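You operate a simulated robot arm through the tools that you are given. There is no shell and no other tool.

Carry out the task below with a simulated robot arm. There is one attempt and no reset: what you move stays moved.

## Task
Press the small blue die into the grey holder.
Fine: the slide plate ends pulled out. Where these are worked on the way, their far stop is far enough and under half their travel is too little: slide plate.

It is judged by the outcome, as a careful person would: the job done as asked, and still so three seconds after it is handed in. It fails if anything else is knocked over, pushed out of place, dropped, spilled or broken.

## Robot
A 7-joint arm with a fingered hand, fixed in place. Base frame: the origin is on the floor under the middle of its stand, x ahead of it, y to its left, z up. Readings come in cm, degrees, newtons and seconds.
With the tool pointing down near the work surface it reaches from about 26 to 70 cm from the base axis. Its first joint turns from -166.0 to 166.0 degrees. Payload 4 kg.
The tool frame sits at the grasp point between the pads (the TCP): z along the fingers, y along the line on which they close. The tips reach 2.6 cm beyond it. The gripper opens to 15.6 cm; its body begins 7.3 cm behind the TCP. The gripper is a hand of 4 fingers: y runs from the thumb to the fingers, the wrist lies at [0, 0, -23.9] in the tool frame, and closing takes about 1.5 s.
Orientation is that of the tool frame in the base frame, as a unit quaternion [w, x, y, z]. With the fingers straight down and closing along the base's y, the tool's x points along the base's -x, its y along +y and its z along -z.

## Interface
- The arm moves only by the tool servo_tool. Its argument "increments" is one flat list of numbers, 7 for each row, row after row: the shift along the tool's x, y, z in cm, then the turn, a rotation vector about the tool's x, y, z in degrees, then the opening, from 0 (shut) to 1 (fully open). In form: [dx, dy, dz, wx, wy, wz, jaw, dx, dy, dz, wx, wy, wz, jaw, ...]. A call has 1 to 20 rows; each row shifts and turns the commanded pose from where the row before left it, along the tool's axes as they then stand. Each row takes 0.2 s and may step no farther than 5 cm and 8.6 degrees from the row before; otherwise, or with a gripper value out of range, the whole call is refused. A pose out of reach is approached as far as the arm can. The call stops where the force on the tool passes 90 N (or 10 N more than at its start, if that is more) or the arm is blocked; 0.2 s more then pass. The fingers move at their own pace (about 7.2 cm/s each) and stop on an object; they squeeze with about 29 N. The grip force told is the motor's: it shows also when the fingers shut on nothing. Time passes only in rows, and 0.2 s behind the last, so rows that do not move let the fingers close. The reply holds the time, the measured pose of the TCP, the force on the tool along the base axes, the opening and the grip force, in the units named above and with some noise, with the torque about the TCP (base axes, N m) and any sound that the robot's microphone picked up.
- Cameras (640 x 400 px; columns grow to the right, rows downward): "scene" is fixed at [4.72, -65.27, 159.04]; the picture's right is [0.41, -0.91, 0.00], its down [-0.82, -0.37, -0.44] and it looks along [0.40, 0.18, -0.90] (base axes); focal length 336 px, centre (320, 200). "wrist" rides on the gripper at [5.8, -5.8, -9.1] in the tool frame; the picture's right is [0.71, 0.71, 0.00], its down [-0.53, 0.53, -0.67] and it looks along [-0.47, 0.47, 0.74] (tool axes); focal length 265 px, centre (320, 200). There is no depth. A picture from a camera that has moved, and an enlarged one, comes with that camera's place and axes in the base frame and with its lens.
- capture(camera): a new picture of that camera. The clock stands still meanwhile.
- grasp_type(shape): the hand has 4 fingers and takes this shape, open, in about a second: jaw (thumb against the fingers, like two jaws); tri (thumb and two fingers); tip (a fingertip pinch); poke (one finger out to press); point (the index stretched); flat (the hand flat); cup (the hand cupped); fist (a fist). The gripper value then closes the fingers along that shape, each until it touches; the sizes above hold for jaw. It gives what a move gives, with no picture.
- zoom(camera, box): a new picture of the part [left, top, right, bottom] of that camera's present view, enlarged. The clock stands still meanwhile.
- job_done(): hands the job in; it is judged then, once.

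Places have to be worked out from the pictures, the camera data and where the tool is seen. Open the gripper and draw the arm clear of the work before you hand the job in, unless the task says otherwise.

The tools are called as name(argument=value, ...) on one line, values as JSON. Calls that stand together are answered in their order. servo_tool: Moves the arm, as the interface text tells. Its arguments: {"type":"object","properties":{"increments":{"type":"array"}},"required":["increments"]} The other tools are called the same way: grasp_type (shape) gives the hand a shape; capture (camera) takes a picture; zoom (camera, box) takes an enlarged picture of a part of a camera's view; job_done () hands the job in.

At the start:

```text
clock: 0.0
ee_pos: [17.04, -37.2, 119.75]
tcp_rot: [0.0, 0.0, 1.0, -0.001]
wrist_force: [0.3, 0.6, 0.0]
torque: [-0.02, -0.03, -0.02]
gripper_width: 15.58
finger_force: 0.1
shape: jaw
```

scene: 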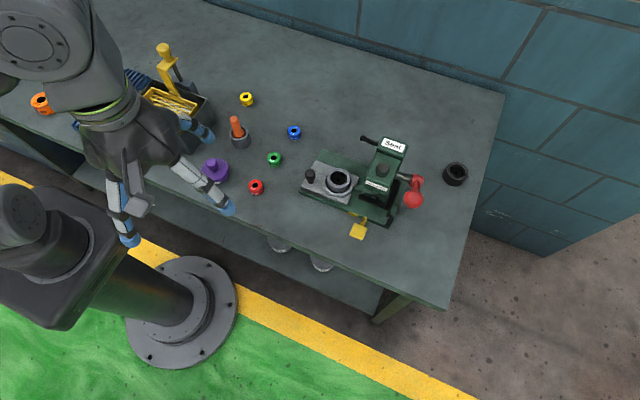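
wrist: 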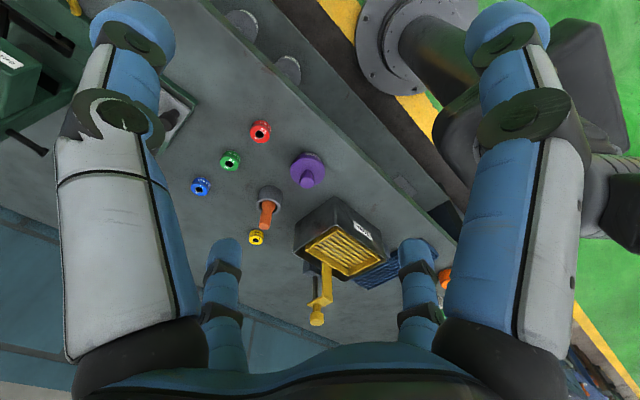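

I'll look closely at the press area and the dice first, before moving anything.

zoom(camera="scene", box=[290, 120, 480, 240])

zoom(camera="scene", box=[190, 80, 350, 210])

zoom(camera="scene", box=[290, 150, 370, 215])

```text
3.33 times, centred on (385, 180) of scene
camera zoom: at [4.72, -65.27, 159.04], right [0.41, -0.91, 0.0], down [-0.82, -0.37, -0.44], along [0.4, 0.18, -0.9], focal length 1119 px, centre (103, 267)
```

zoom: 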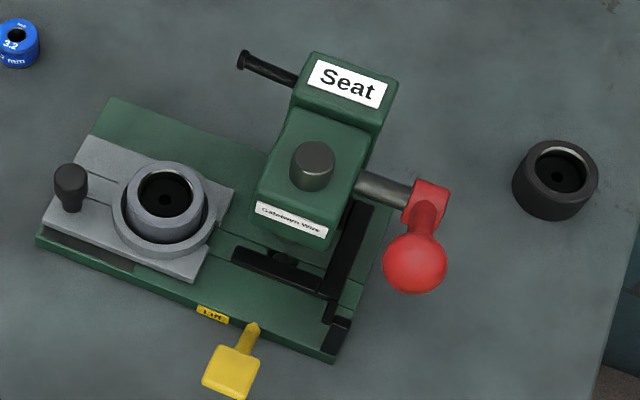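

```text
3.08 times, centred on (270, 145) of scene
camera zoom: at [4.72, -65.27, 159.04], right [0.41, -0.91, 0.0], down [-0.82, -0.37, -0.44], along [0.4, 0.18, -0.9], focal length 1033 px, centre (474, 369)
```

zoom: 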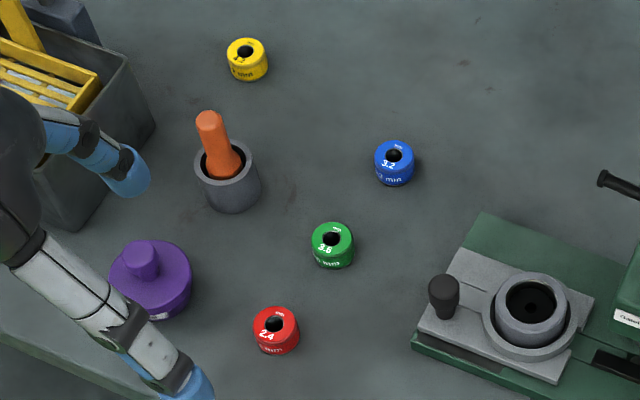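

```text
6.15 times, centred on (330, 182) of scene
camera zoom: at [4.72, -65.27, 159.04], right [0.41, -0.91, 0.0], down [-0.82, -0.37, -0.44], along [0.4, 0.18, -0.9], focal length 2066 px, centre (258, 308)
```

zoom: 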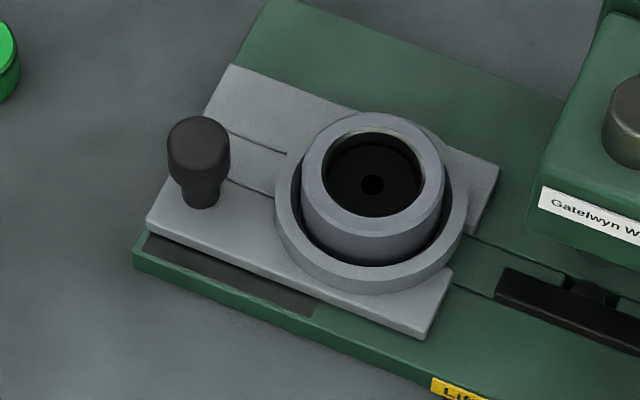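

The blue die triangulates to about (52, -36, 87), so the table top is near z≈85. The press with its slide plate and grey holder is near (42, -54), so I'll turn the tool so the wrist camera looks at the press from closer by.

servo_tool(increments=[-3, -2.3, 0, 0, 0, 0, 1, -3, -2.3, 0, 0, 0, 0, 1, -3, -2.3, 0, 0, 0, 0, 1, 0, 0, 0, 0, 0, 8.5, 1, 0, 0, 0, 0, 0, 8.5, 1, 0, 0, 0, 0, 0, 8.5, 1, 0, 0, 0, 0, 0, 8.5, 1, 0, 0, 0, 0, 0, 8.5, 1, 0, 0, 0, 0, 0, 8.5, 1, 0, 0, 0, 0, 0, 8.5, 1, 0, 0, 0, 0, 0, 8.5, 1, 0, 0, 0, 0, 0, 8.5, 1, 0, 0, 0, 0, 0, 8.5, 1, 0, 0, 0, 0, 0, 5, 1, 0, 0, 0, 0, 0, 0, 1])

capture(camera="wrist")

capture(camera="scene")

```text
clock: 3.2
ee_pos: [25.96, -44.12, 119.63]
tcp_rot: [0.0, 0.708, 0.707, 0.0]
wrist_force: [-0.2, -0.3, 0.2]
torque: [-0.01, -0.01, -0.01]
gripper_width: 15.59
finger_force: 0.0
shape: jaw
```

```text
taken
camera wrist: at [20.06, -38.36, 128.85], right [0.71, 0.71, 0.0], down [0.52, -0.53, 0.67], along [0.47, -0.47, -0.74], focal length 265 px, centre (320, 200)
```

wrist: 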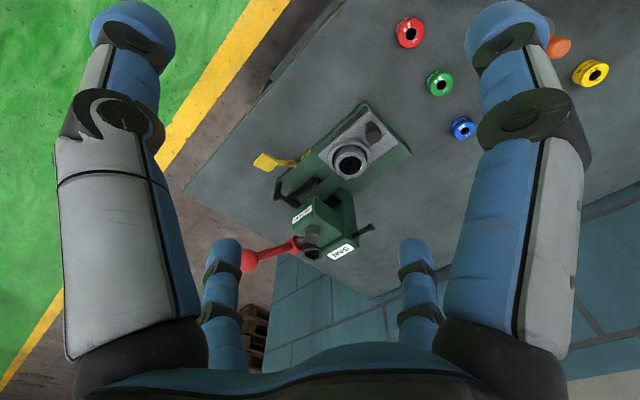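

```text
taken
```

scene: 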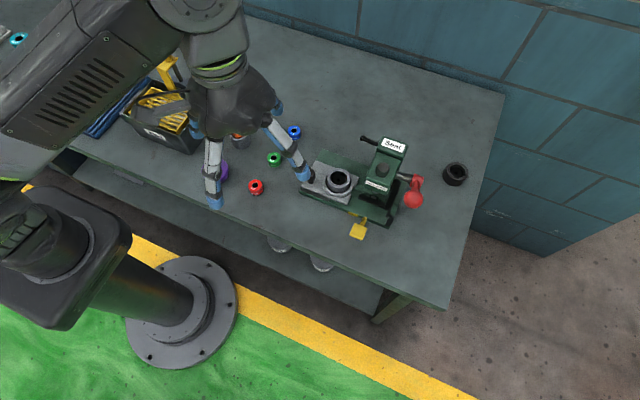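

Now the press is in the wrist view; I'll zoom for details of lever, plate and holder.

zoom(camera="wrist", box=[230, 90, 430, 280])

zoom(camera="wrist", box=[300, 90, 420, 190])

zoom(camera="wrist", box=[390, 60, 500, 150])

```text
2.11 times, centred on (330, 185) of wrist
camera zoom: at [20.06, -38.36, 128.85], right [0.71, 0.71, 0.0], down [0.52, -0.53, 0.67], along [0.47, -0.47, -0.74], focal length 559 px, centre (299, 232)
```

zoom: 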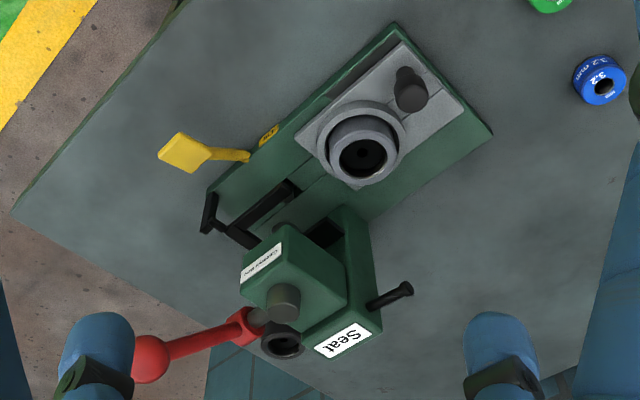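

```text
4.00 times, centred on (360, 140) of wrist
camera zoom: at [20.06, -38.36, 128.85], right [0.71, 0.71, 0.0], down [0.52, -0.53, 0.67], along [0.47, -0.47, -0.74], focal length 1062 px, centre (160, 440)
```

zoom: 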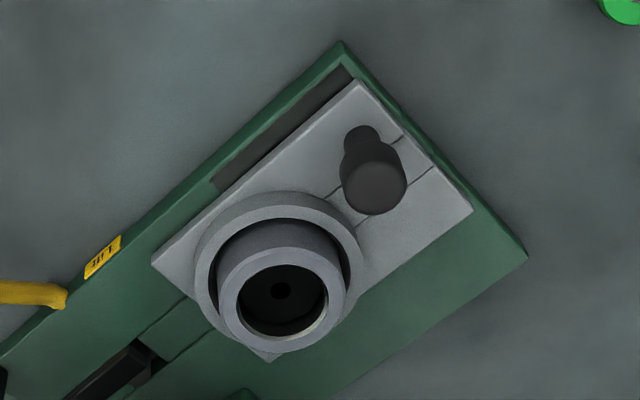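

```text
4.44 times, centred on (445, 105) of wrist
camera zoom: at [20.06, -38.36, 128.85], right [0.71, 0.71, 0.0], down [0.52, -0.53, 0.67], along [0.47, -0.47, -0.74], focal length 1180 px, centre (-236, 622)
```

zoom: 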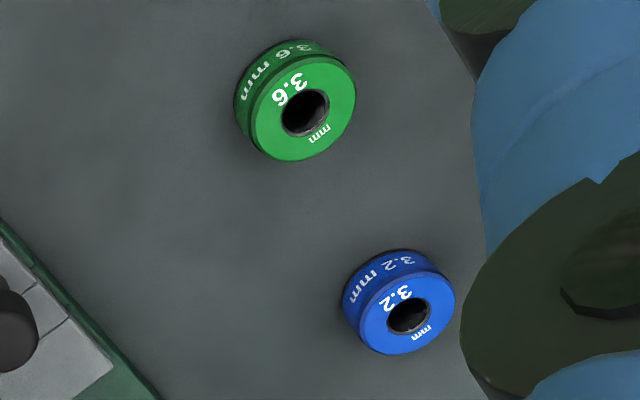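

The press lever (red ball near (36,-70,104)), the slide plate (sliding along base y, knob near (40.3,-46.8,91.5)) and the holder (42.3,-53.1, rim z≈90.7) are located. I'll try the fingertip pinch shape here in free air to see how the fingers are arranged.

grasp_type(shape="tip")

capture(camera="wrist")

zoom(camera="scene", box=[160, 60, 340, 220])

```text
clock: 4.1
ee_pos: [26.07, -44.18, 119.61]
tcp_rot: [0.0, 0.707, 0.707, 0.0]
wrist_force: [0.1, 0.2, 0.0]
torque: [-0.01, -0.01, -0.01]
gripper_width: 15.61
finger_force: 0.1
shape: tip
```

```text
taken
camera wrist: at [20.06, -38.37, 128.85], right [0.71, 0.71, 0.0], down [0.53, -0.53, 0.67], along [0.47, -0.47, -0.74], focal length 265 px, centre (320, 200)
```

wrist: 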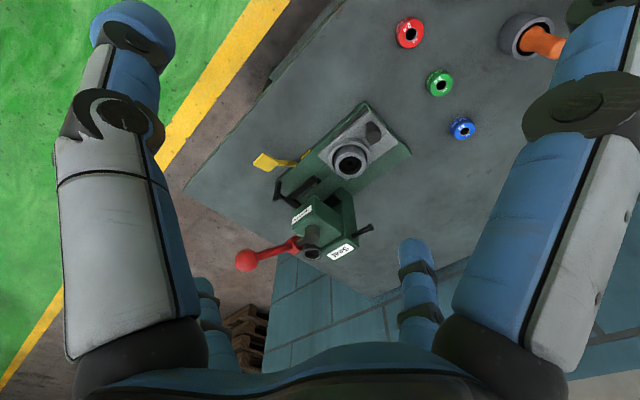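

```text
2.50 times, centred on (250, 140) of scene
camera zoom: at [4.72, -65.27, 159.04], right [0.41, -0.91, 0.0], down [-0.82, -0.37, -0.44], along [0.4, 0.18, -0.9], focal length 839 px, centre (495, 350)
```

zoom: 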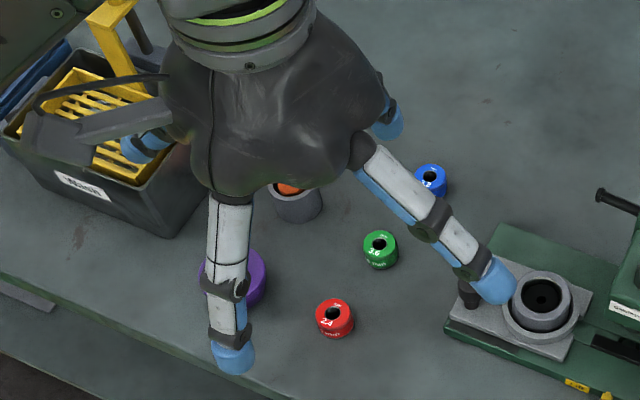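

In "tip" two side fingers stay splayed. I'll go back to "jaw" and partially close to see how the four fingers move.

grasp_type(shape="jaw")

servo_tool(increments=[0, 0, 0, 0, 0, 0, 0.25, 0, 0, 0, 0, 0, 0, 0.25, 0, 0, 0, 0, 0, 0, 0.25, 0, 0, 0, 0, 0, 0, 0.25, 0, 0, 0, 0, 0, 0, 0.25, 0, 0, 0, 0, 0, 0, 0.25])

capture(camera="wrist")

zoom(camera="scene", box=[160, 60, 340, 220])

```text
clock: 5.0
ee_pos: [25.92, -44.19, 119.62]
tcp_rot: [0.001, 0.707, 0.708, 0.0]
wrist_force: [-0.4, -0.1, -0.8]
torque: [0.01, -0.03, -0.01]
gripper_width: 15.61
finger_force: 0.0
shape: jaw
```

```text
clock: 6.4
ee_pos: [25.99, -44.15, 119.58]
tcp_rot: [0.001, 0.707, 0.707, -0.001]
wrist_force: [-0.7, 0.6, -0.1]
torque: [-0.04, 0.01, 0.04]
gripper_width: 3.93
finger_force: 0.1
shape: jaw
```

```text
taken
camera wrist: at [20.06, -38.37, 128.85], right [0.71, 0.71, 0.0], down [0.53, -0.53, 0.67], along [0.47, -0.47, -0.74], focal length 265 px, centre (320, 200)
```

wrist: 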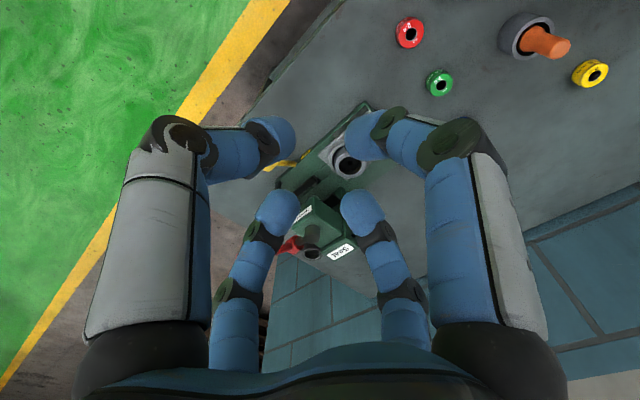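

```text
2.50 times, centred on (250, 140) of scene
camera zoom: at [4.72, -65.27, 159.04], right [0.41, -0.91, 0.0], down [-0.82, -0.37, -0.44], along [0.4, 0.18, -0.9], focal length 839 px, centre (495, 350)
```

zoom: 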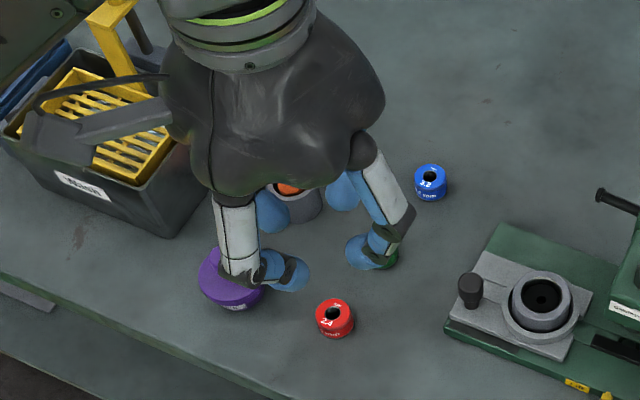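

In "jaw" all four fingers close radially in a cross, good for a round die. I'll turn the tool back 45° (so the fingers lie on diagonals, clear of the press head later), go above the blue die half open, and look.

servo_tool(increments=[0, 0, 0, 0, 0, -8.5, 0.45, 0, 0, 0, 0, 0, -8.5, 0.45, 0, 0, 0, 0, 0, -8.5, 0.45, 0, 0, 0, 0, 0, -8.5, 0.45, 0, 0, 0, 0, 0, -8.5, 0.45, 0, 0, 0, 0, 0, -2.5, 0.45, -1.877, 3.493, 0, 0, 0, 0, 0.45, -1.877, 3.493, 0, 0, 0, 0, 0.45, -1.877, 3.493, 0, 0, 0, 0, 0.45, -1.877, 3.493, 0, 0, 0, 0, 0.45, -1.877, 3.493, 0, 0, 0, 0, 0.45, -1.877, 3.493, 0, 0, 0, 0, 0.45, -1.877, 3.493, 0, 0, 0, 0, 0.45, 0, 0, 4, 0, 0, 0, 0.45, 0, 0, 4, 0, 0, 0, 0.45, 0, 0, 4, 0, 0, 0, 0.45, 0, 0, 0, 0, 0, 0, 0.45])

capture(camera="wrist")

capture(camera="scene")

```text
clock: 10.0
ee_pos: [47.83, -34.5, 104.02]
tcp_rot: [0.001, 0.383, 0.924, 0.0]
wrist_force: [-0.3, -0.3, 0.5]
torque: [0.01, -0.02, -0.01]
gripper_width: 6.99
finger_force: 0.0
shape: jaw
out of reach, approached as far as the arm can: row 10, 11, 12, 13
```

```text
taken
camera wrist: at [39.52, -34.43, 113.17], right [0.0, 1.0, 0.0], down [0.74, 0.0, 0.67], along [0.67, 0.0, -0.74], focal length 265 px, centre (320, 200)
```

wrist: 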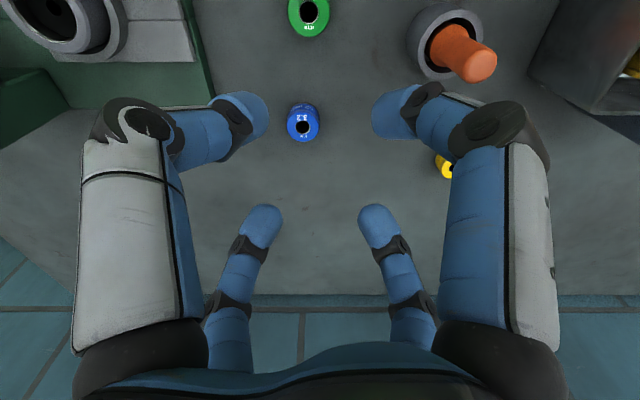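

```text
taken
```

scene: 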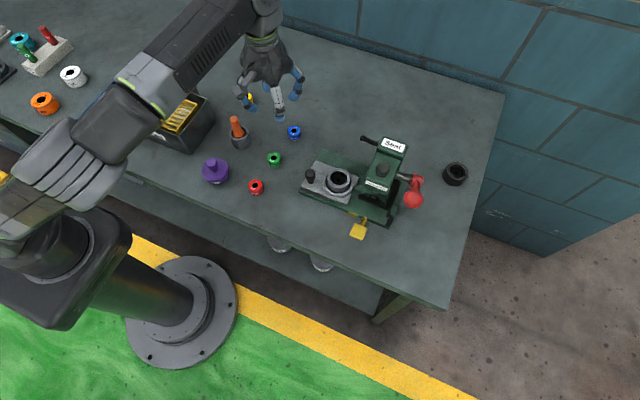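

The arm clipped its reach while high, so I'll lower a bit and see where the commanded pose stands.

servo_tool(increments=[0, 0, 2, 0, 0, 0, 0.45, 0, 0, 2, 0, 0, 0, 0.45, 0, 0, 0, 0, 0, 0, 0.45])

```text
clock: 10.8
ee_pos: [47.87, -34.41, 99.98]
tcp_rot: [0.0, 0.383, 0.924, 0.0]
wrist_force: [0.0, 0.9, -0.1]
torque: [-0.02, -0.02, 0.01]
gripper_width: 6.98
finger_force: 0.0
shape: jaw
```

capture(camera="wrist")

zoom(camera="wrist", box=[240, 60, 370, 150])

```text
taken
camera wrist: at [39.59, -34.37, 109.21], right [0.0, 1.0, 0.0], down [0.74, 0.0, 0.67], along [0.67, 0.0, -0.74], focal length 265 px, centre (320, 200)
```

wrist: 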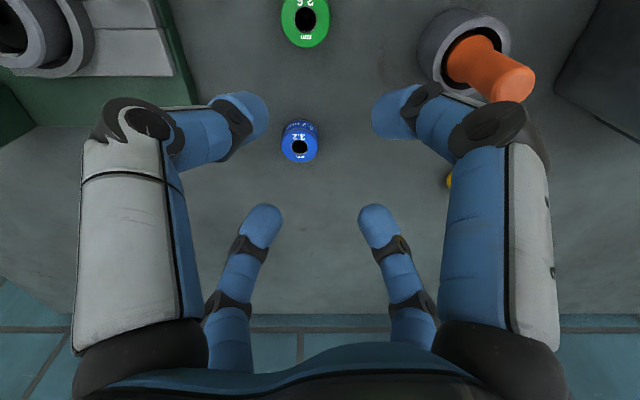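

```text
4.44 times, centred on (305, 105) of wrist
camera zoom: at [39.59, -34.37, 109.21], right [0.0, 1.0, 0.0], down [0.74, 0.0, 0.67], along [0.67, 0.0, -0.74], focal length 1180 px, centre (387, 622)
```

zoom: 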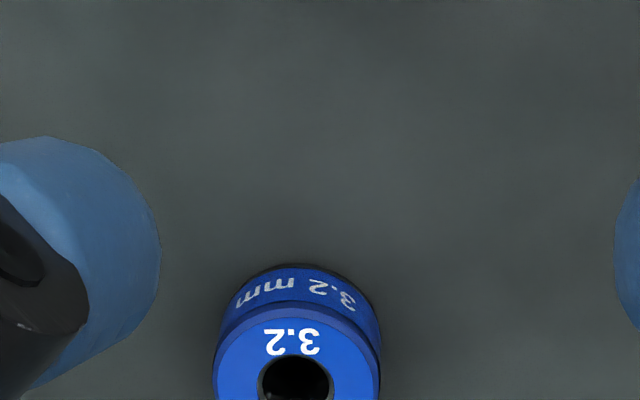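

Die centre is at about (52.5, -36.2), diameter ≈3.55 cm. I'll centre over it at z≈96 and check again.

servo_tool(increments=[-1.51, 0.67, 1, 0, 0, 0, 0.45, -1.51, 0.67, 1, 0, 0, 0, 0.45, -1.51, 0.67, 2, 0, 0, 0, 0.45, 0, 0, 0, 0, 0, 0, 0.45])

capture(camera="wrist")

zoom(camera="wrist", box=[250, 150, 390, 240])

```text
clock: 11.8
ee_pos: [52.52, -36.12, 96.27]
tcp_rot: [0.001, 0.382, 0.924, 0.0]
wrist_force: [-0.4, -0.7, -0.3]
torque: [-0.02, 0.03, 0.01]
gripper_width: 7.01
finger_force: 0.1
shape: jaw
```

```text
taken
camera wrist: at [44.26, -36.16, 105.39], right [0.0, 1.0, 0.0], down [0.74, 0.0, 0.67], along [0.67, 0.0, -0.74], focal length 265 px, centre (320, 200)
```

wrist: 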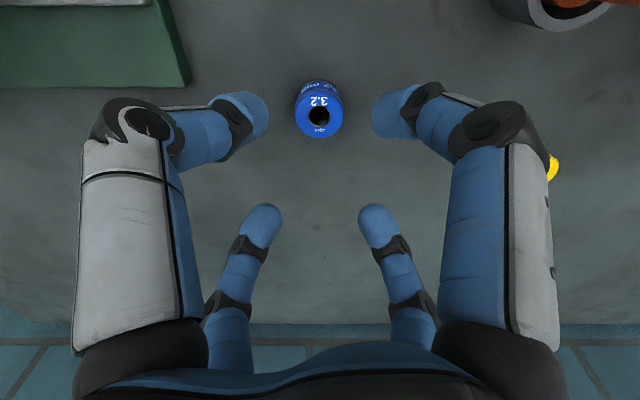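

```text
4.44 times, centred on (320, 195) of wrist
camera zoom: at [44.26, -36.16, 105.39], right [0.0, 1.0, 0.0], down [0.74, 0.0, 0.67], along [0.67, 0.0, -0.74], focal length 1180 px, centre (320, 222)
```

zoom: 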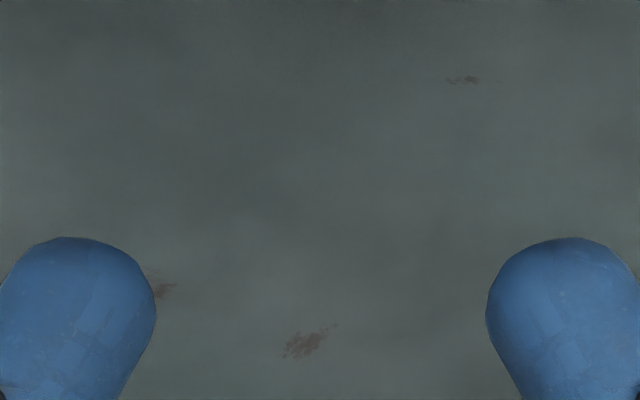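

zoom(camera="wrist", box=[270, 65, 370, 145])

```text
5.00 times, centred on (320, 105) of wrist
camera zoom: at [44.26, -36.16, 105.39], right [0.0, 1.0, 0.0], down [0.74, 0.0, 0.67], along [0.67, 0.0, -0.74], focal length 1327 px, centre (320, 675)
```

zoom: 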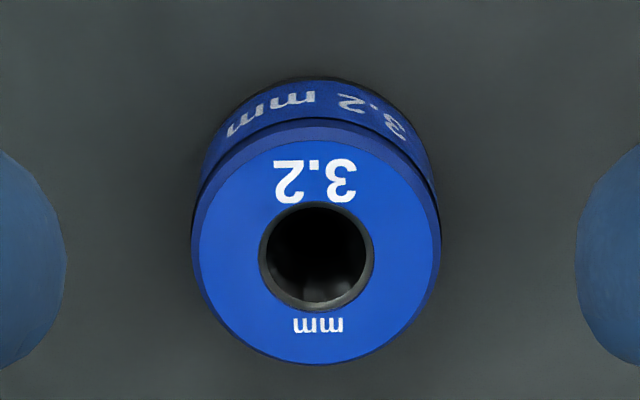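

Die top is z≈87.1 with the table at about 84.8. The TCP is centred over the die, so I'll descend to z≈89 with fingers still open and check.

servo_tool(increments=[0.03, -0.03, 2.5, 0, 0, 0, 0.45, 0, 0, 2.5, 0, 0, 0, 0.45, 0, 0, 1.3, 0, 0, 0, 0.45, 0, 0, 0.9, 0, 0, 0, 0.45, 0, 0, 0, 0, 0, 0, 0.45])

capture(camera="wrist")

zoom(camera="scene", box=[220, 60, 360, 160])

```text
clock: 13.0
ee_pos: [52.4, -36.21, 88.91]
tcp_rot: [0.001, 0.383, 0.924, 0.0]
wrist_force: [-0.7, -0.5, 1.0]
torque: [0.0, 0.02, -0.03]
gripper_width: 7.0
finger_force: 0.1
shape: jaw
```

```text
taken
camera wrist: at [44.23, -36.14, 98.21], right [0.0, 1.0, 0.0], down [0.74, 0.0, 0.67], along [0.67, 0.0, -0.74], focal length 265 px, centre (320, 200)
```

wrist: 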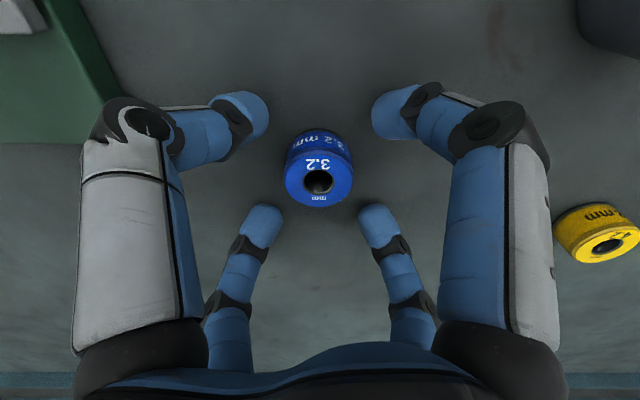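

```text
4.00 times, centred on (290, 110) of scene
camera zoom: at [4.72, -65.27, 159.04], right [0.41, -0.91, 0.0], down [-0.82, -0.37, -0.44], along [0.4, 0.18, -0.9], focal length 1343 px, centre (440, 560)
```

zoom: 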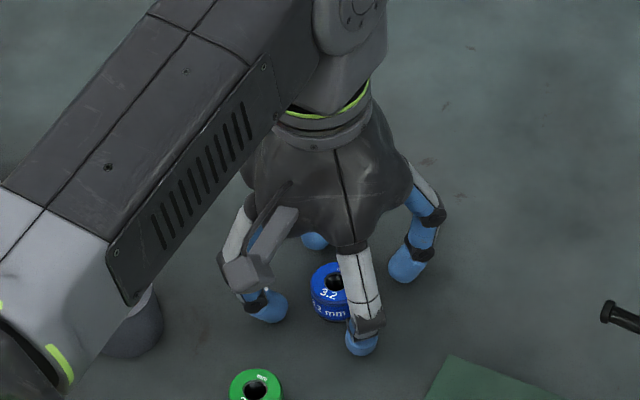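

zoom(camera="wrist", box=[256, 110, 384, 220])

```text
3.64 times, centred on (320, 165) of wrist
camera zoom: at [44.23, -36.14, 98.21], right [0.0, 1.0, 0.0], down [0.74, 0.0, 0.67], along [0.67, 0.0, -0.74], focal length 965 px, centre (320, 327)
```

zoom: 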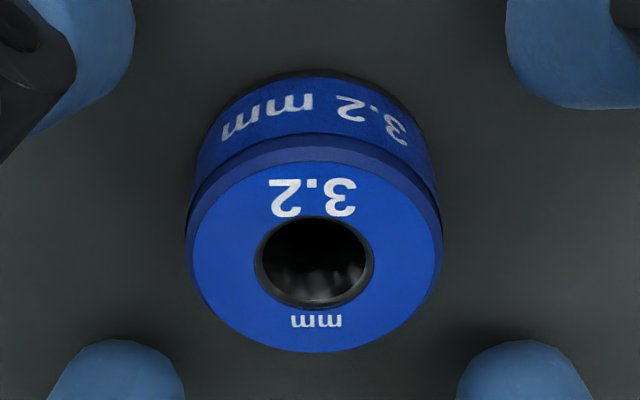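

The die sits centred between the four fingers at (52.45, -36.2), top z≈87.4. I'll lower slightly to z≈88.2 and close the fingers gently on it.

servo_tool(increments=[0, 0, 0.7, 0, 0, 0, 0.45, 0, 0, 0, 0, 0, 0, 0.35, 0, 0, 0, 0, 0, 0, 0.27, 0, 0, 0, 0, 0, 0, 0.2, 0, 0, 0, 0, 0, 0, 0.15, 0, 0, 0, 0, 0, 0, 0.1, 0, 0, 0, 0, 0, 0, 0.1, 0, 0, 0, 0, 0, 0, 0.1])

capture(camera="wrist")

zoom(camera="wrist", box=[240, 110, 400, 230])

```text
clock: 14.8
ee_pos: [52.48, -36.09, 88.52]
tcp_rot: [0.001, 0.383, 0.924, 0.0]
wrist_force: [-1.9, -6.6, 24.4]
torque: [-0.52, 0.4, 0.12]
gripper_width: 3.82
finger_force: 28.9
shape: jaw
```

```text
taken
camera wrist: at [44.2, -36.11, 97.61], right [0.0, 1.0, 0.0], down [0.74, 0.0, 0.67], along [0.67, 0.0, -0.74], focal length 265 px, centre (320, 200)
```

wrist: 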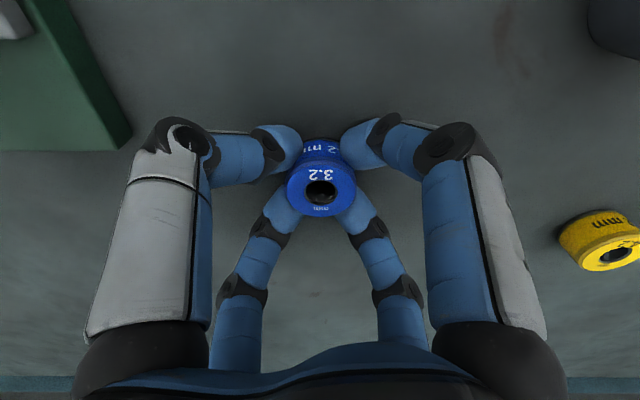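

```text
3.33 times, centred on (320, 170) of wrist
camera zoom: at [44.2, -36.11, 97.61], right [0.0, 1.0, 0.0], down [0.74, 0.0, 0.67], along [0.67, 0.0, -0.74], focal length 885 px, centre (320, 300)
```

zoom: 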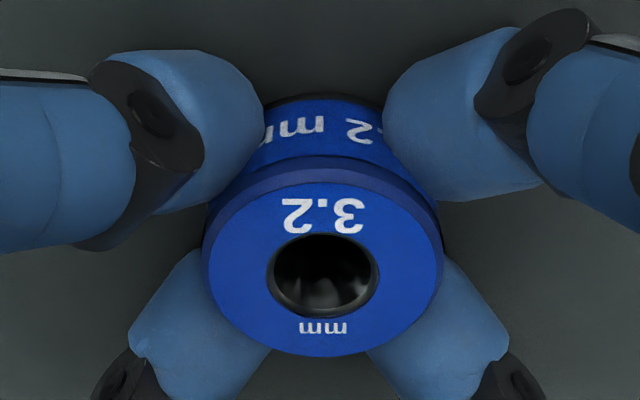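

The fingers hold the die but the tips press on the table (24 N up). I want a higher grip so the die's lower part can enter the holder, so I'll open, raise and re-grip.

servo_tool(increments=[0, 0, 0, 0, 0, 0, 0.2, 0, 0, 0, 0, 0, 0, 0.35, 0, 0, 0, 0, 0, 0, 0.4, 0, 0, -0.5, 0, 0, 0, 0.4, 0, 0, 0, 0, 0, 0, 0.4])

zoom(camera="wrist", box=[240, 110, 400, 230])

```text
clock: 16.0
ee_pos: [52.5, -36.19, 88.7]
tcp_rot: [-0.002, 0.383, 0.924, 0.0]
wrist_force: [-0.7, 0.0, 0.8]
torque: [-0.02, 0.01, -0.02]
gripper_width: 6.2
finger_force: 0.0
shape: jaw
```

```text
3.33 times, centred on (320, 170) of wrist
camera zoom: at [44.19, -36.12, 97.91], right [0.0, 1.0, 0.0], down [0.75, 0.0, 0.67], along [0.67, 0.0, -0.75], focal length 885 px, centre (320, 300)
```

zoom: 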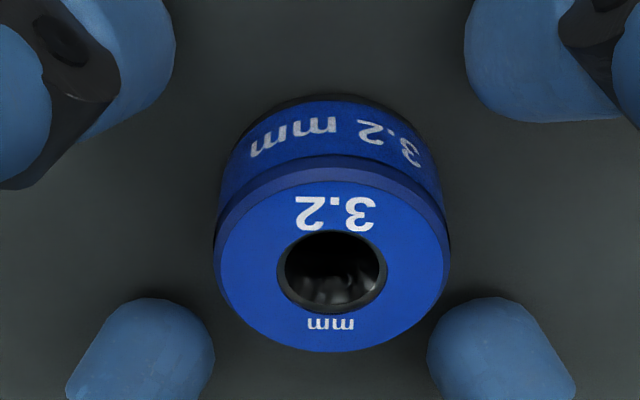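

servo_tool(increments=[0.1, 0.1, -0.6, 0, 0, 0, 0.4, 0, 0, 0, 0, 0, 0, 0.35, 0, 0, 0, 0, 0, 0, 0.28, 0, 0, 0, 0, 0, 0, 0.22, 0, 0, 0, 0, 0, 0, 0.18, 0, 0, 0, 0, 0, 0, 0.13, 0, 0, 0, 0, 0, 0, 0.1, 0, 0, 0, 0, 0, 0, 0.1])

zoom(camera="wrist", box=[240, 110, 400, 230])

```text
clock: 17.8
ee_pos: [52.47, -35.92, 89.41]
tcp_rot: [0.0, 0.383, 0.924, 0.0]
wrist_force: [-0.2, -0.1, -0.9]
torque: [0.01, -0.02, -0.01]
gripper_width: 2.85
finger_force: 29.0
shape: jaw
```

```text
3.33 times, centred on (320, 170) of wrist
camera zoom: at [44.19, -35.93, 98.53], right [0.0, 1.0, 0.0], down [0.74, 0.0, 0.67], along [0.67, 0.0, -0.74], focal length 885 px, centre (320, 300)
```

zoom: 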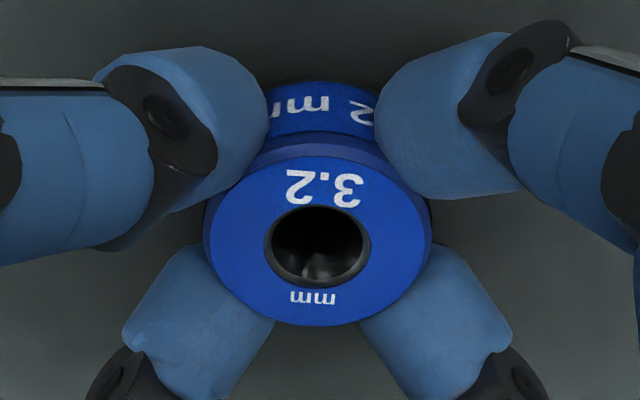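

The die is gripped with no table contact. I'll lift it a few cm and check that it hangs straight.

servo_tool(increments=[0, 0, -1, 0, 0, 0, 0.1, 0, 0, -2, 0, 0, 0, 0.1, 0, 0, -2, 0, 0, 0, 0.1, 0, 0, -2, 0, 0, 0, 0.1, 0, 0, 0, 0, 0, 0, 0.1])

zoom(camera="wrist", box=[240, 110, 400, 230])

zoom(camera="scene", box=[220, 60, 360, 160])

```text
clock: 19.0
ee_pos: [52.45, -35.83, 96.29]
tcp_rot: [0.002, 0.382, 0.924, -0.001]
wrist_force: [0.0, -0.5, -1.2]
torque: [0.0, -0.01, 0.0]
gripper_width: 2.84
finger_force: 28.9
shape: jaw
```

```text
3.33 times, centred on (320, 170) of wrist
camera zoom: at [44.22, -35.83, 105.55], right [0.0, 1.0, 0.0], down [0.74, 0.0, 0.67], along [0.67, 0.0, -0.74], focal length 885 px, centre (320, 300)
```

zoom: 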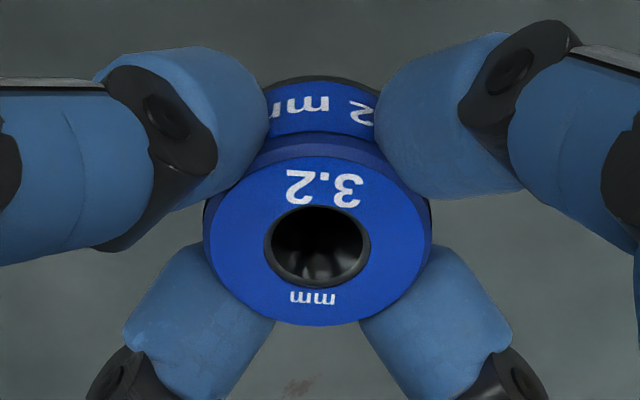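

```text
4.00 times, centred on (290, 110) of scene
camera zoom: at [4.72, -65.27, 159.04], right [0.41, -0.91, 0.0], down [-0.82, -0.37, -0.44], along [0.4, 0.18, -0.9], focal length 1343 px, centre (440, 560)
```

zoom: 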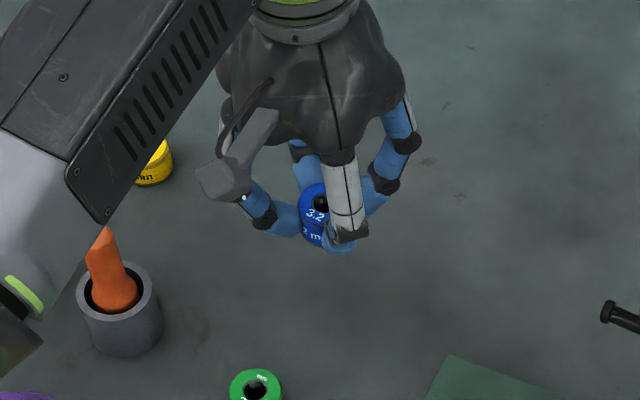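

The die hangs straight and its bottom is about 4.4 cm below the TCP. I'll carry it at z≈97.3, first toward the robot (x≈42.3), then along -y toward the holder, stopping short to look.

servo_tool(increments=[0.7075, -2.88, -0.3, 0, 0, 0, 0.1, 0.7075, -2.88, -0.3, 0, 0, 0, 0.1, 0.7075, -2.88, -0.2, 0, 0, 0, 0.1, 0.7075, -2.88, -0.2, 0, 0, 0, 0.1, -1.65, -1.65, 0, 0, 0, 0, 0.1, -1.65, -1.65, 0, 0, 0, 0, 0.1, -1.65, -1.65, 0, 0, 0, 0, 0.1, 0, 0, 0, 0, 0, 0, 0.1])

capture(camera="wrist")

zoom(camera="scene", box=[270, 90, 440, 230])

```text
clock: 20.8
ee_pos: [42.19, -48.93, 97.35]
tcp_rot: [0.001, 0.383, 0.924, 0.0]
wrist_force: [-0.1, 0.0, -1.6]
torque: [-0.03, 0.01, 0.0]
gripper_width: 2.85
finger_force: 29.2
shape: jaw
```

```text
taken
camera wrist: at [33.97, -48.99, 106.6], right [0.0, 1.0, 0.0], down [0.74, 0.0, 0.67], along [0.67, 0.0, -0.74], focal length 265 px, centre (320, 200)
```

wrist: 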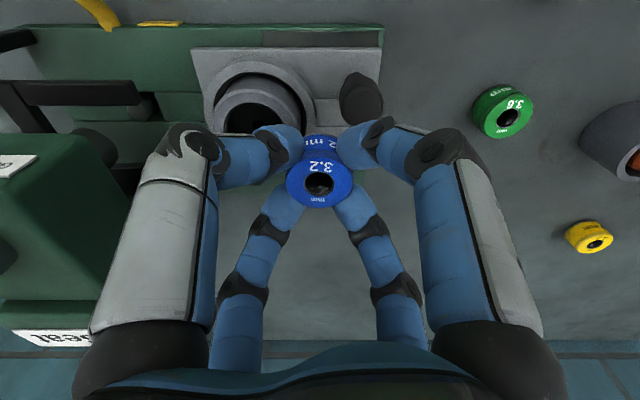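

```text
2.86 times, centred on (355, 160) of scene
camera zoom: at [4.72, -65.27, 159.04], right [0.41, -0.91, 0.0], down [-0.82, -0.37, -0.44], along [0.4, 0.18, -0.9], focal length 959 px, centre (220, 314)
```

zoom: 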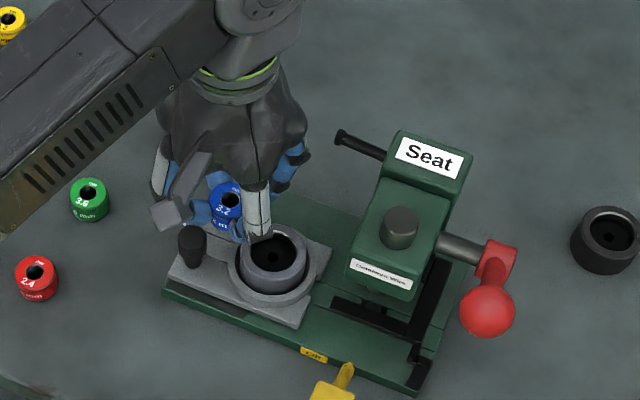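

zoom(camera="wrist", box=[180, 40, 340, 160])

```text
3.33 times, centred on (260, 100) of wrist
camera zoom: at [33.97, -48.99, 106.6], right [0.0, 1.0, 0.0], down [0.74, 0.0, 0.67], along [0.67, 0.0, -0.74], focal length 885 px, centre (520, 533)
```

zoom: 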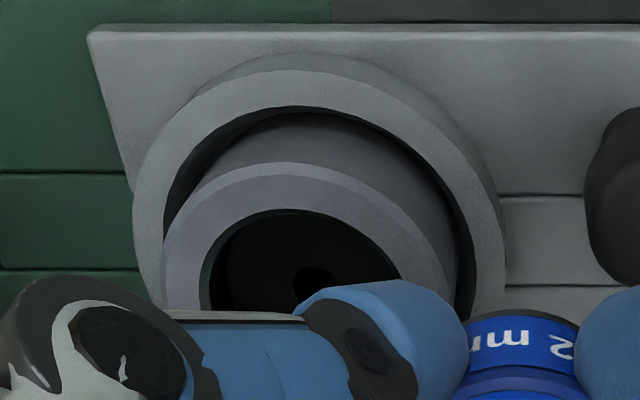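

Clearances look fine. Now I'll move over the holder, still above it at z≈97.3, and check alignment; in this view picture column = base y, so the cup should be centred at column 320.

servo_tool(increments=[-1.0, -1.0, 0, 0, 0, 0, 0.1, -1.0, -1.0, 0, 0, 0, 0, 0.1, -0.9, -0.9, 0, 0, 0, 0, 0.1, 0, 0, 0, 0, 0, 0, 0.1])

capture(camera="wrist")

zoom(camera="wrist", box=[240, 60, 400, 180])

zoom(camera="scene", box=[290, 120, 410, 220])

```text
clock: 21.8
ee_pos: [42.15, -52.96, 97.52]
tcp_rot: [0.001, 0.383, 0.924, 0.0]
wrist_force: [-0.5, -0.4, -1.7]
torque: [-0.01, 0.01, 0.02]
gripper_width: 2.82
finger_force: 29.3
shape: jaw
```

```text
taken
camera wrist: at [33.88, -52.99, 106.65], right [0.0, 1.0, 0.0], down [0.74, 0.0, 0.67], along [0.67, 0.0, -0.74], focal length 265 px, centre (320, 200)
```

wrist: 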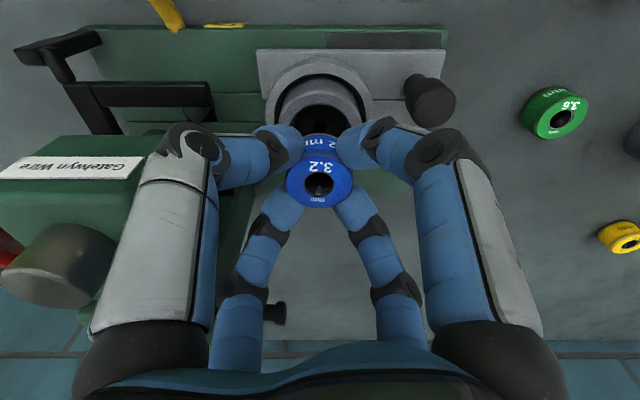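

```text
3.33 times, centred on (320, 120) of wrist
camera zoom: at [33.88, -52.99, 106.65], right [0.0, 1.0, 0.0], down [0.74, 0.0, 0.67], along [0.67, 0.0, -0.74], focal length 885 px, centre (320, 467)
```

zoom: 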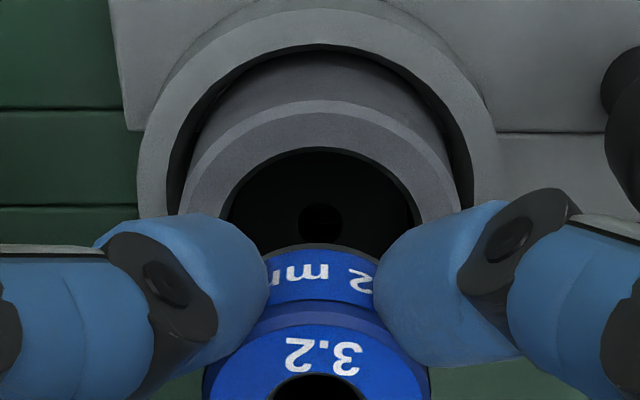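

```text
4.00 times, centred on (350, 170) of scene
camera zoom: at [4.72, -65.27, 159.04], right [0.41, -0.91, 0.0], down [-0.82, -0.37, -0.44], along [0.4, 0.18, -0.9], focal length 1343 px, centre (200, 320)
```

zoom: 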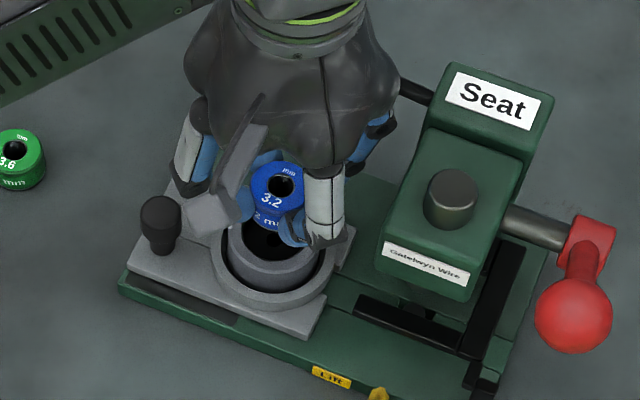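

In y the cup and die agree within ~0.05 cm. The x alignment depends on the rim height, so I'll back off, turn the tool 90° so the camera looks along -y, and check x directly.

servo_tool(increments=[1.42, 1.42, 0, 0, 0, 0, 0.1, 1.42, 1.42, 0, 0, 0, 0, 0.1, 0, 0, 0, 0, 0, 8.5, 0.1, 0, 0, 0, 0, 0, 8.5, 0.1, 0, 0, 0, 0, 0, 8.5, 0.1, 0, 0, 0, 0, 0, 8.5, 0.1, 0, 0, 0, 0, 0, 8.5, 0.1, 0, 0, 0, 0, 0, 8.5, 0.1, 0, 0, 0, 0, 0, 8.5, 0.1, 0, 0, 0, 0, 0, 8.5, 0.1, 0, 0, 0, 0, 0, 8.5, 0.1, 0, 0, 0, 0, 0, 8.5, 0.1, 0, 0, 0, 0, 0, 5, 0.1, 0, 0, 0, 0, 0, 0, 0.1])

capture(camera="wrist")

```text
clock: 24.8
ee_pos: [44.14, -51.52, 97.25]
tcp_rot: [0.002, 0.919, 0.393, 0.002]
wrist_force: [0.1, 24.5, 1.0]
torque: [-0.75, -0.06, 1.11]
gripper_width: 2.69
finger_force: 29.0
shape: jaw
out of reach, approached as far as the arm can: row 10, 11, 12
```

```text
taken
camera wrist: at [43.77, -43.27, 106.34], right [1.0, 0.02, 0.0], down [0.01, -0.74, 0.67], along [0.02, -0.67, -0.74], focal length 265 px, centre (320, 200)
```

wrist: 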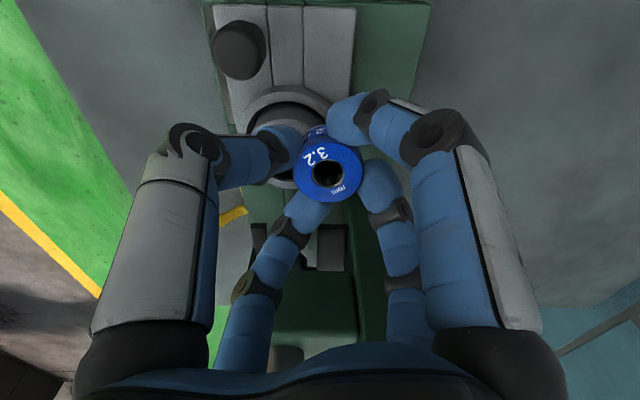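

A finger has touched the black rod on the press (24 N along y) because the arm drifted when out of reach in that wrist orientation. I back straight off in +y right away.

servo_tool(increments=[1.08, -1.03, 0, 0, 0, 0, 0.1, 1.08, -1.03, 0, 0, 0, 0, 0.1, 0, 0, 0, 0, 0, 0, 0.1])

capture(camera="wrist")

zoom(camera="scene", box=[290, 110, 440, 220])

```text
clock: 25.6
ee_pos: [44.73, -51.7, 98.57]
tcp_rot: [0.024, 0.917, 0.397, 0.004]
wrist_force: [0.0, -1.1, -1.1]
torque: [-0.01, 0.0, -0.04]
gripper_width: 2.6
finger_force: 28.7
shape: jaw
out of reach, approached as far as the arm can: row 1, 2
```

```text
taken
camera wrist: at [44.22, -42.98, 107.45], right [1.0, 0.03, 0.03], down [0.0, -0.71, 0.7], along [0.04, -0.7, -0.71], focal length 265 px, centre (320, 200)
```

wrist: 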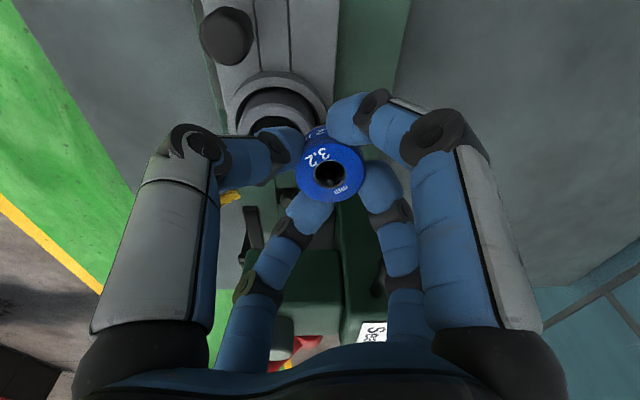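

```text
3.64 times, centred on (365, 165) of scene
camera zoom: at [4.72, -65.27, 159.04], right [0.41, -0.91, 0.0], down [-0.82, -0.37, -0.44], along [0.4, 0.18, -0.9], focal length 1221 px, centre (156, 327)
```

zoom: 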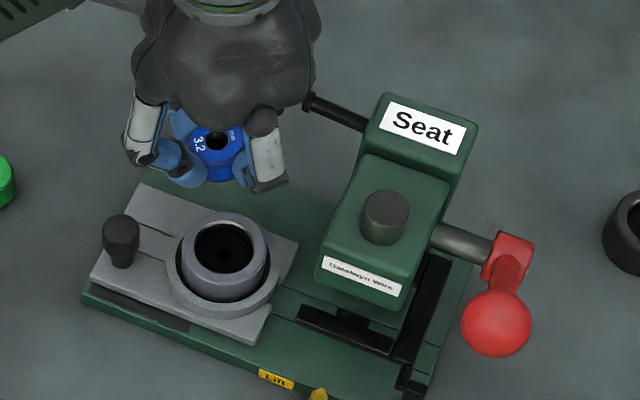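

Contact is clear now (forces ~0), but the wrist is at its joint limit here. I'll shift in -x (away from the rod and easing the limit) before turning back.

servo_tool(increments=[-0.7, -0.72, 0, 0, 0, 0, 0.1, -0.7, -0.72, 0, 0, 0, 0, 0.1, -0.7, -0.72, 0, 0, 0, 0, 0.1, -0.7, -0.72, 0, 0, 0, 0, 0.1, 0, 0, 0, 0, 0, 0, 0.1])

zoom(camera="scene", box=[290, 110, 440, 220])

```text
clock: 26.8
ee_pos: [40.82, -51.59, 98.48]
tcp_rot: [0.025, 0.918, 0.397, 0.004]
wrist_force: [0.6, 0.8, -1.5]
torque: [-0.01, -0.01, -0.01]
gripper_width: 2.61
finger_force: 29.2
shape: jaw
out of reach, approached as far as the arm can: row 1, 2
```

```text
3.64 times, centred on (365, 165) of scene
camera zoom: at [4.72, -65.27, 159.04], right [0.41, -0.91, 0.0], down [-0.82, -0.37, -0.44], along [0.4, 0.18, -0.9], focal length 1221 px, centre (156, 327)
```

zoom: 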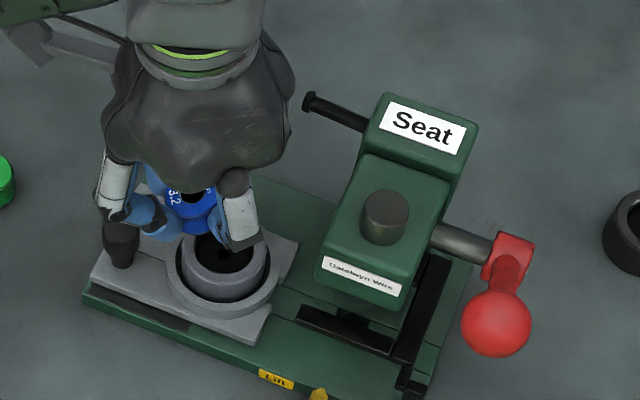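

capture(camera="wrist")

zoom(camera="wrist", box=[240, 60, 420, 220])

```text
taken
camera wrist: at [40.27, -43.09, 107.27], right [1.0, 0.03, 0.03], down [0.01, -0.72, 0.7], along [0.04, -0.7, -0.72], focal length 265 px, centre (320, 200)
```

wrist: 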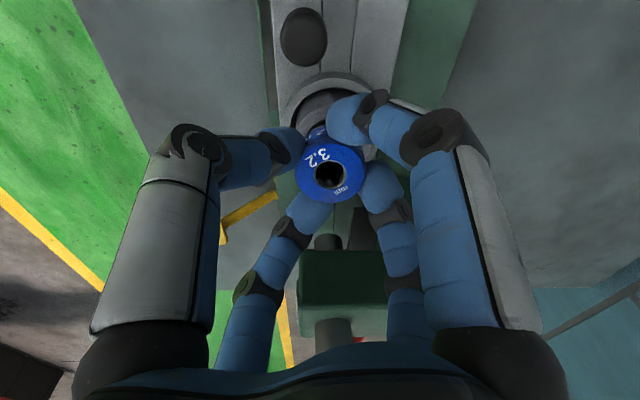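

```text
2.50 times, centred on (330, 140) of wrist
camera zoom: at [40.27, -43.09, 107.27], right [1.0, 0.03, 0.03], down [0.01, -0.72, 0.7], along [0.04, -0.7, -0.72], focal length 664 px, centre (295, 350)
```

zoom: 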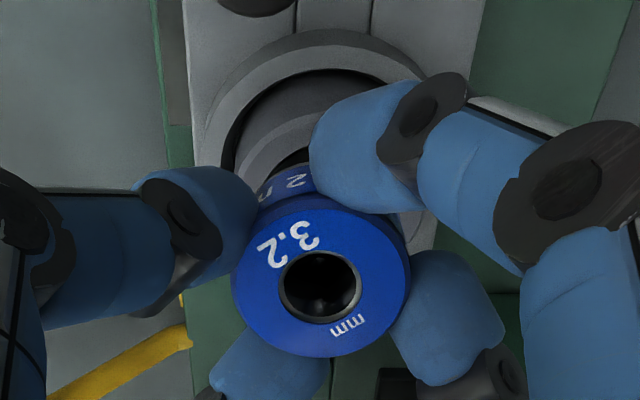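

The rod looks unmoved, but the die has slipped off-centre in the fingers. I'll turn back to the good wrist orientation while drawing away from the press, then set the die down at its old free spot and re-grip it.

servo_tool(increments=[0.378, -0.766, 0, 2.8, 0.7, -7.5, 0.1, 0.487, -0.702, 0, 0, 0, -8.5, 0.1, 0.585, -0.622, 0, 0, 0, -8.5, 0.1, 0.671, -0.529, 0, 0, 0, -8.5, 0.1, 0.742, -0.424, 0, 0, 0, -8.5, 0.1, 0.796, -0.31, 0, 0, 0, -8.5, 0.1, 0.834, -0.188, 0, 0, 0, -8.5, 0.1, 0.852, -0.063, 0, 0, 0, -8.5, 0.1, 0.852, 0.063, 0, 0, 0, -8.5, 0.1, 0.834, 0.188, 0, 0, 0, -8.5, 0.1, 0.796, 0.31, 0, 0, 0, -4, 0.1, 0, 0, 0, 0, 0, 0, 0.1])

capture(camera="wrist")

zoom(camera="wrist", box=[240, 110, 400, 230])

capture(camera="scene")

```text
clock: 29.4
ee_pos: [38.15, -44.91, 97.89]
tcp_rot: [-0.001, 0.383, 0.924, -0.002]
wrist_force: [-0.2, 0.7, -1.2]
torque: [-0.04, 0.0, 0.03]
gripper_width: 2.62
finger_force: 28.9
shape: jaw
out of reach, approached as far as the arm can: row 9, 10, 11
```

```text
taken
camera wrist: at [29.89, -44.89, 107.08], right [0.0, 1.0, 0.0], down [0.75, 0.0, 0.67], along [0.67, 0.0, -0.75], focal length 265 px, centre (320, 200)
```

wrist: 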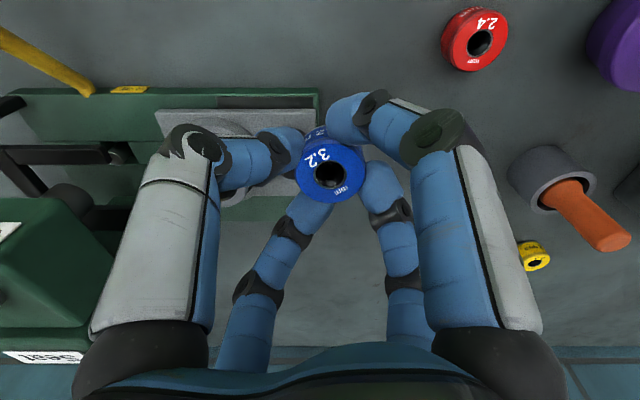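

```text
3.33 times, centred on (320, 170) of wrist
camera zoom: at [29.89, -44.89, 107.08], right [0.0, 1.0, 0.0], down [0.75, 0.0, 0.67], along [0.67, 0.0, -0.75], focal length 885 px, centre (320, 300)
```

zoom: 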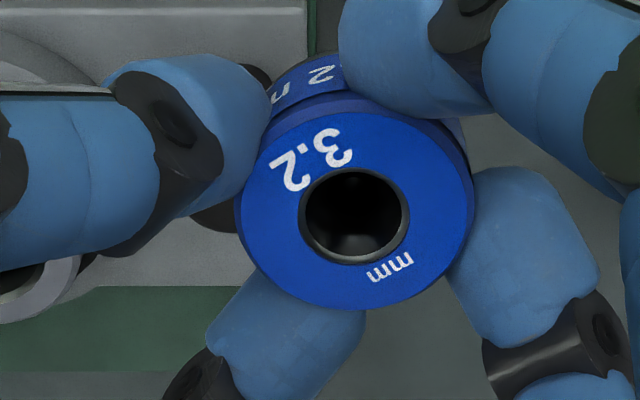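

```text
taken
```

scene: 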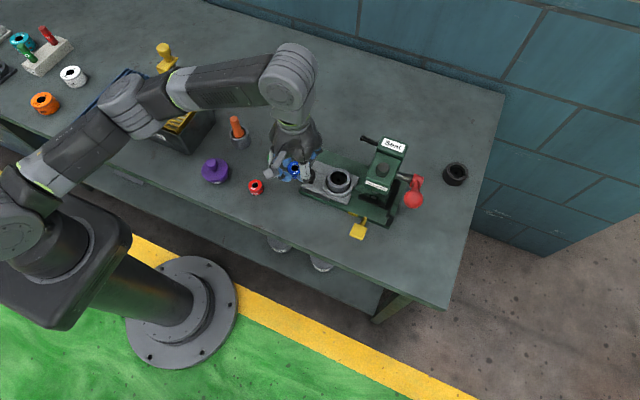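

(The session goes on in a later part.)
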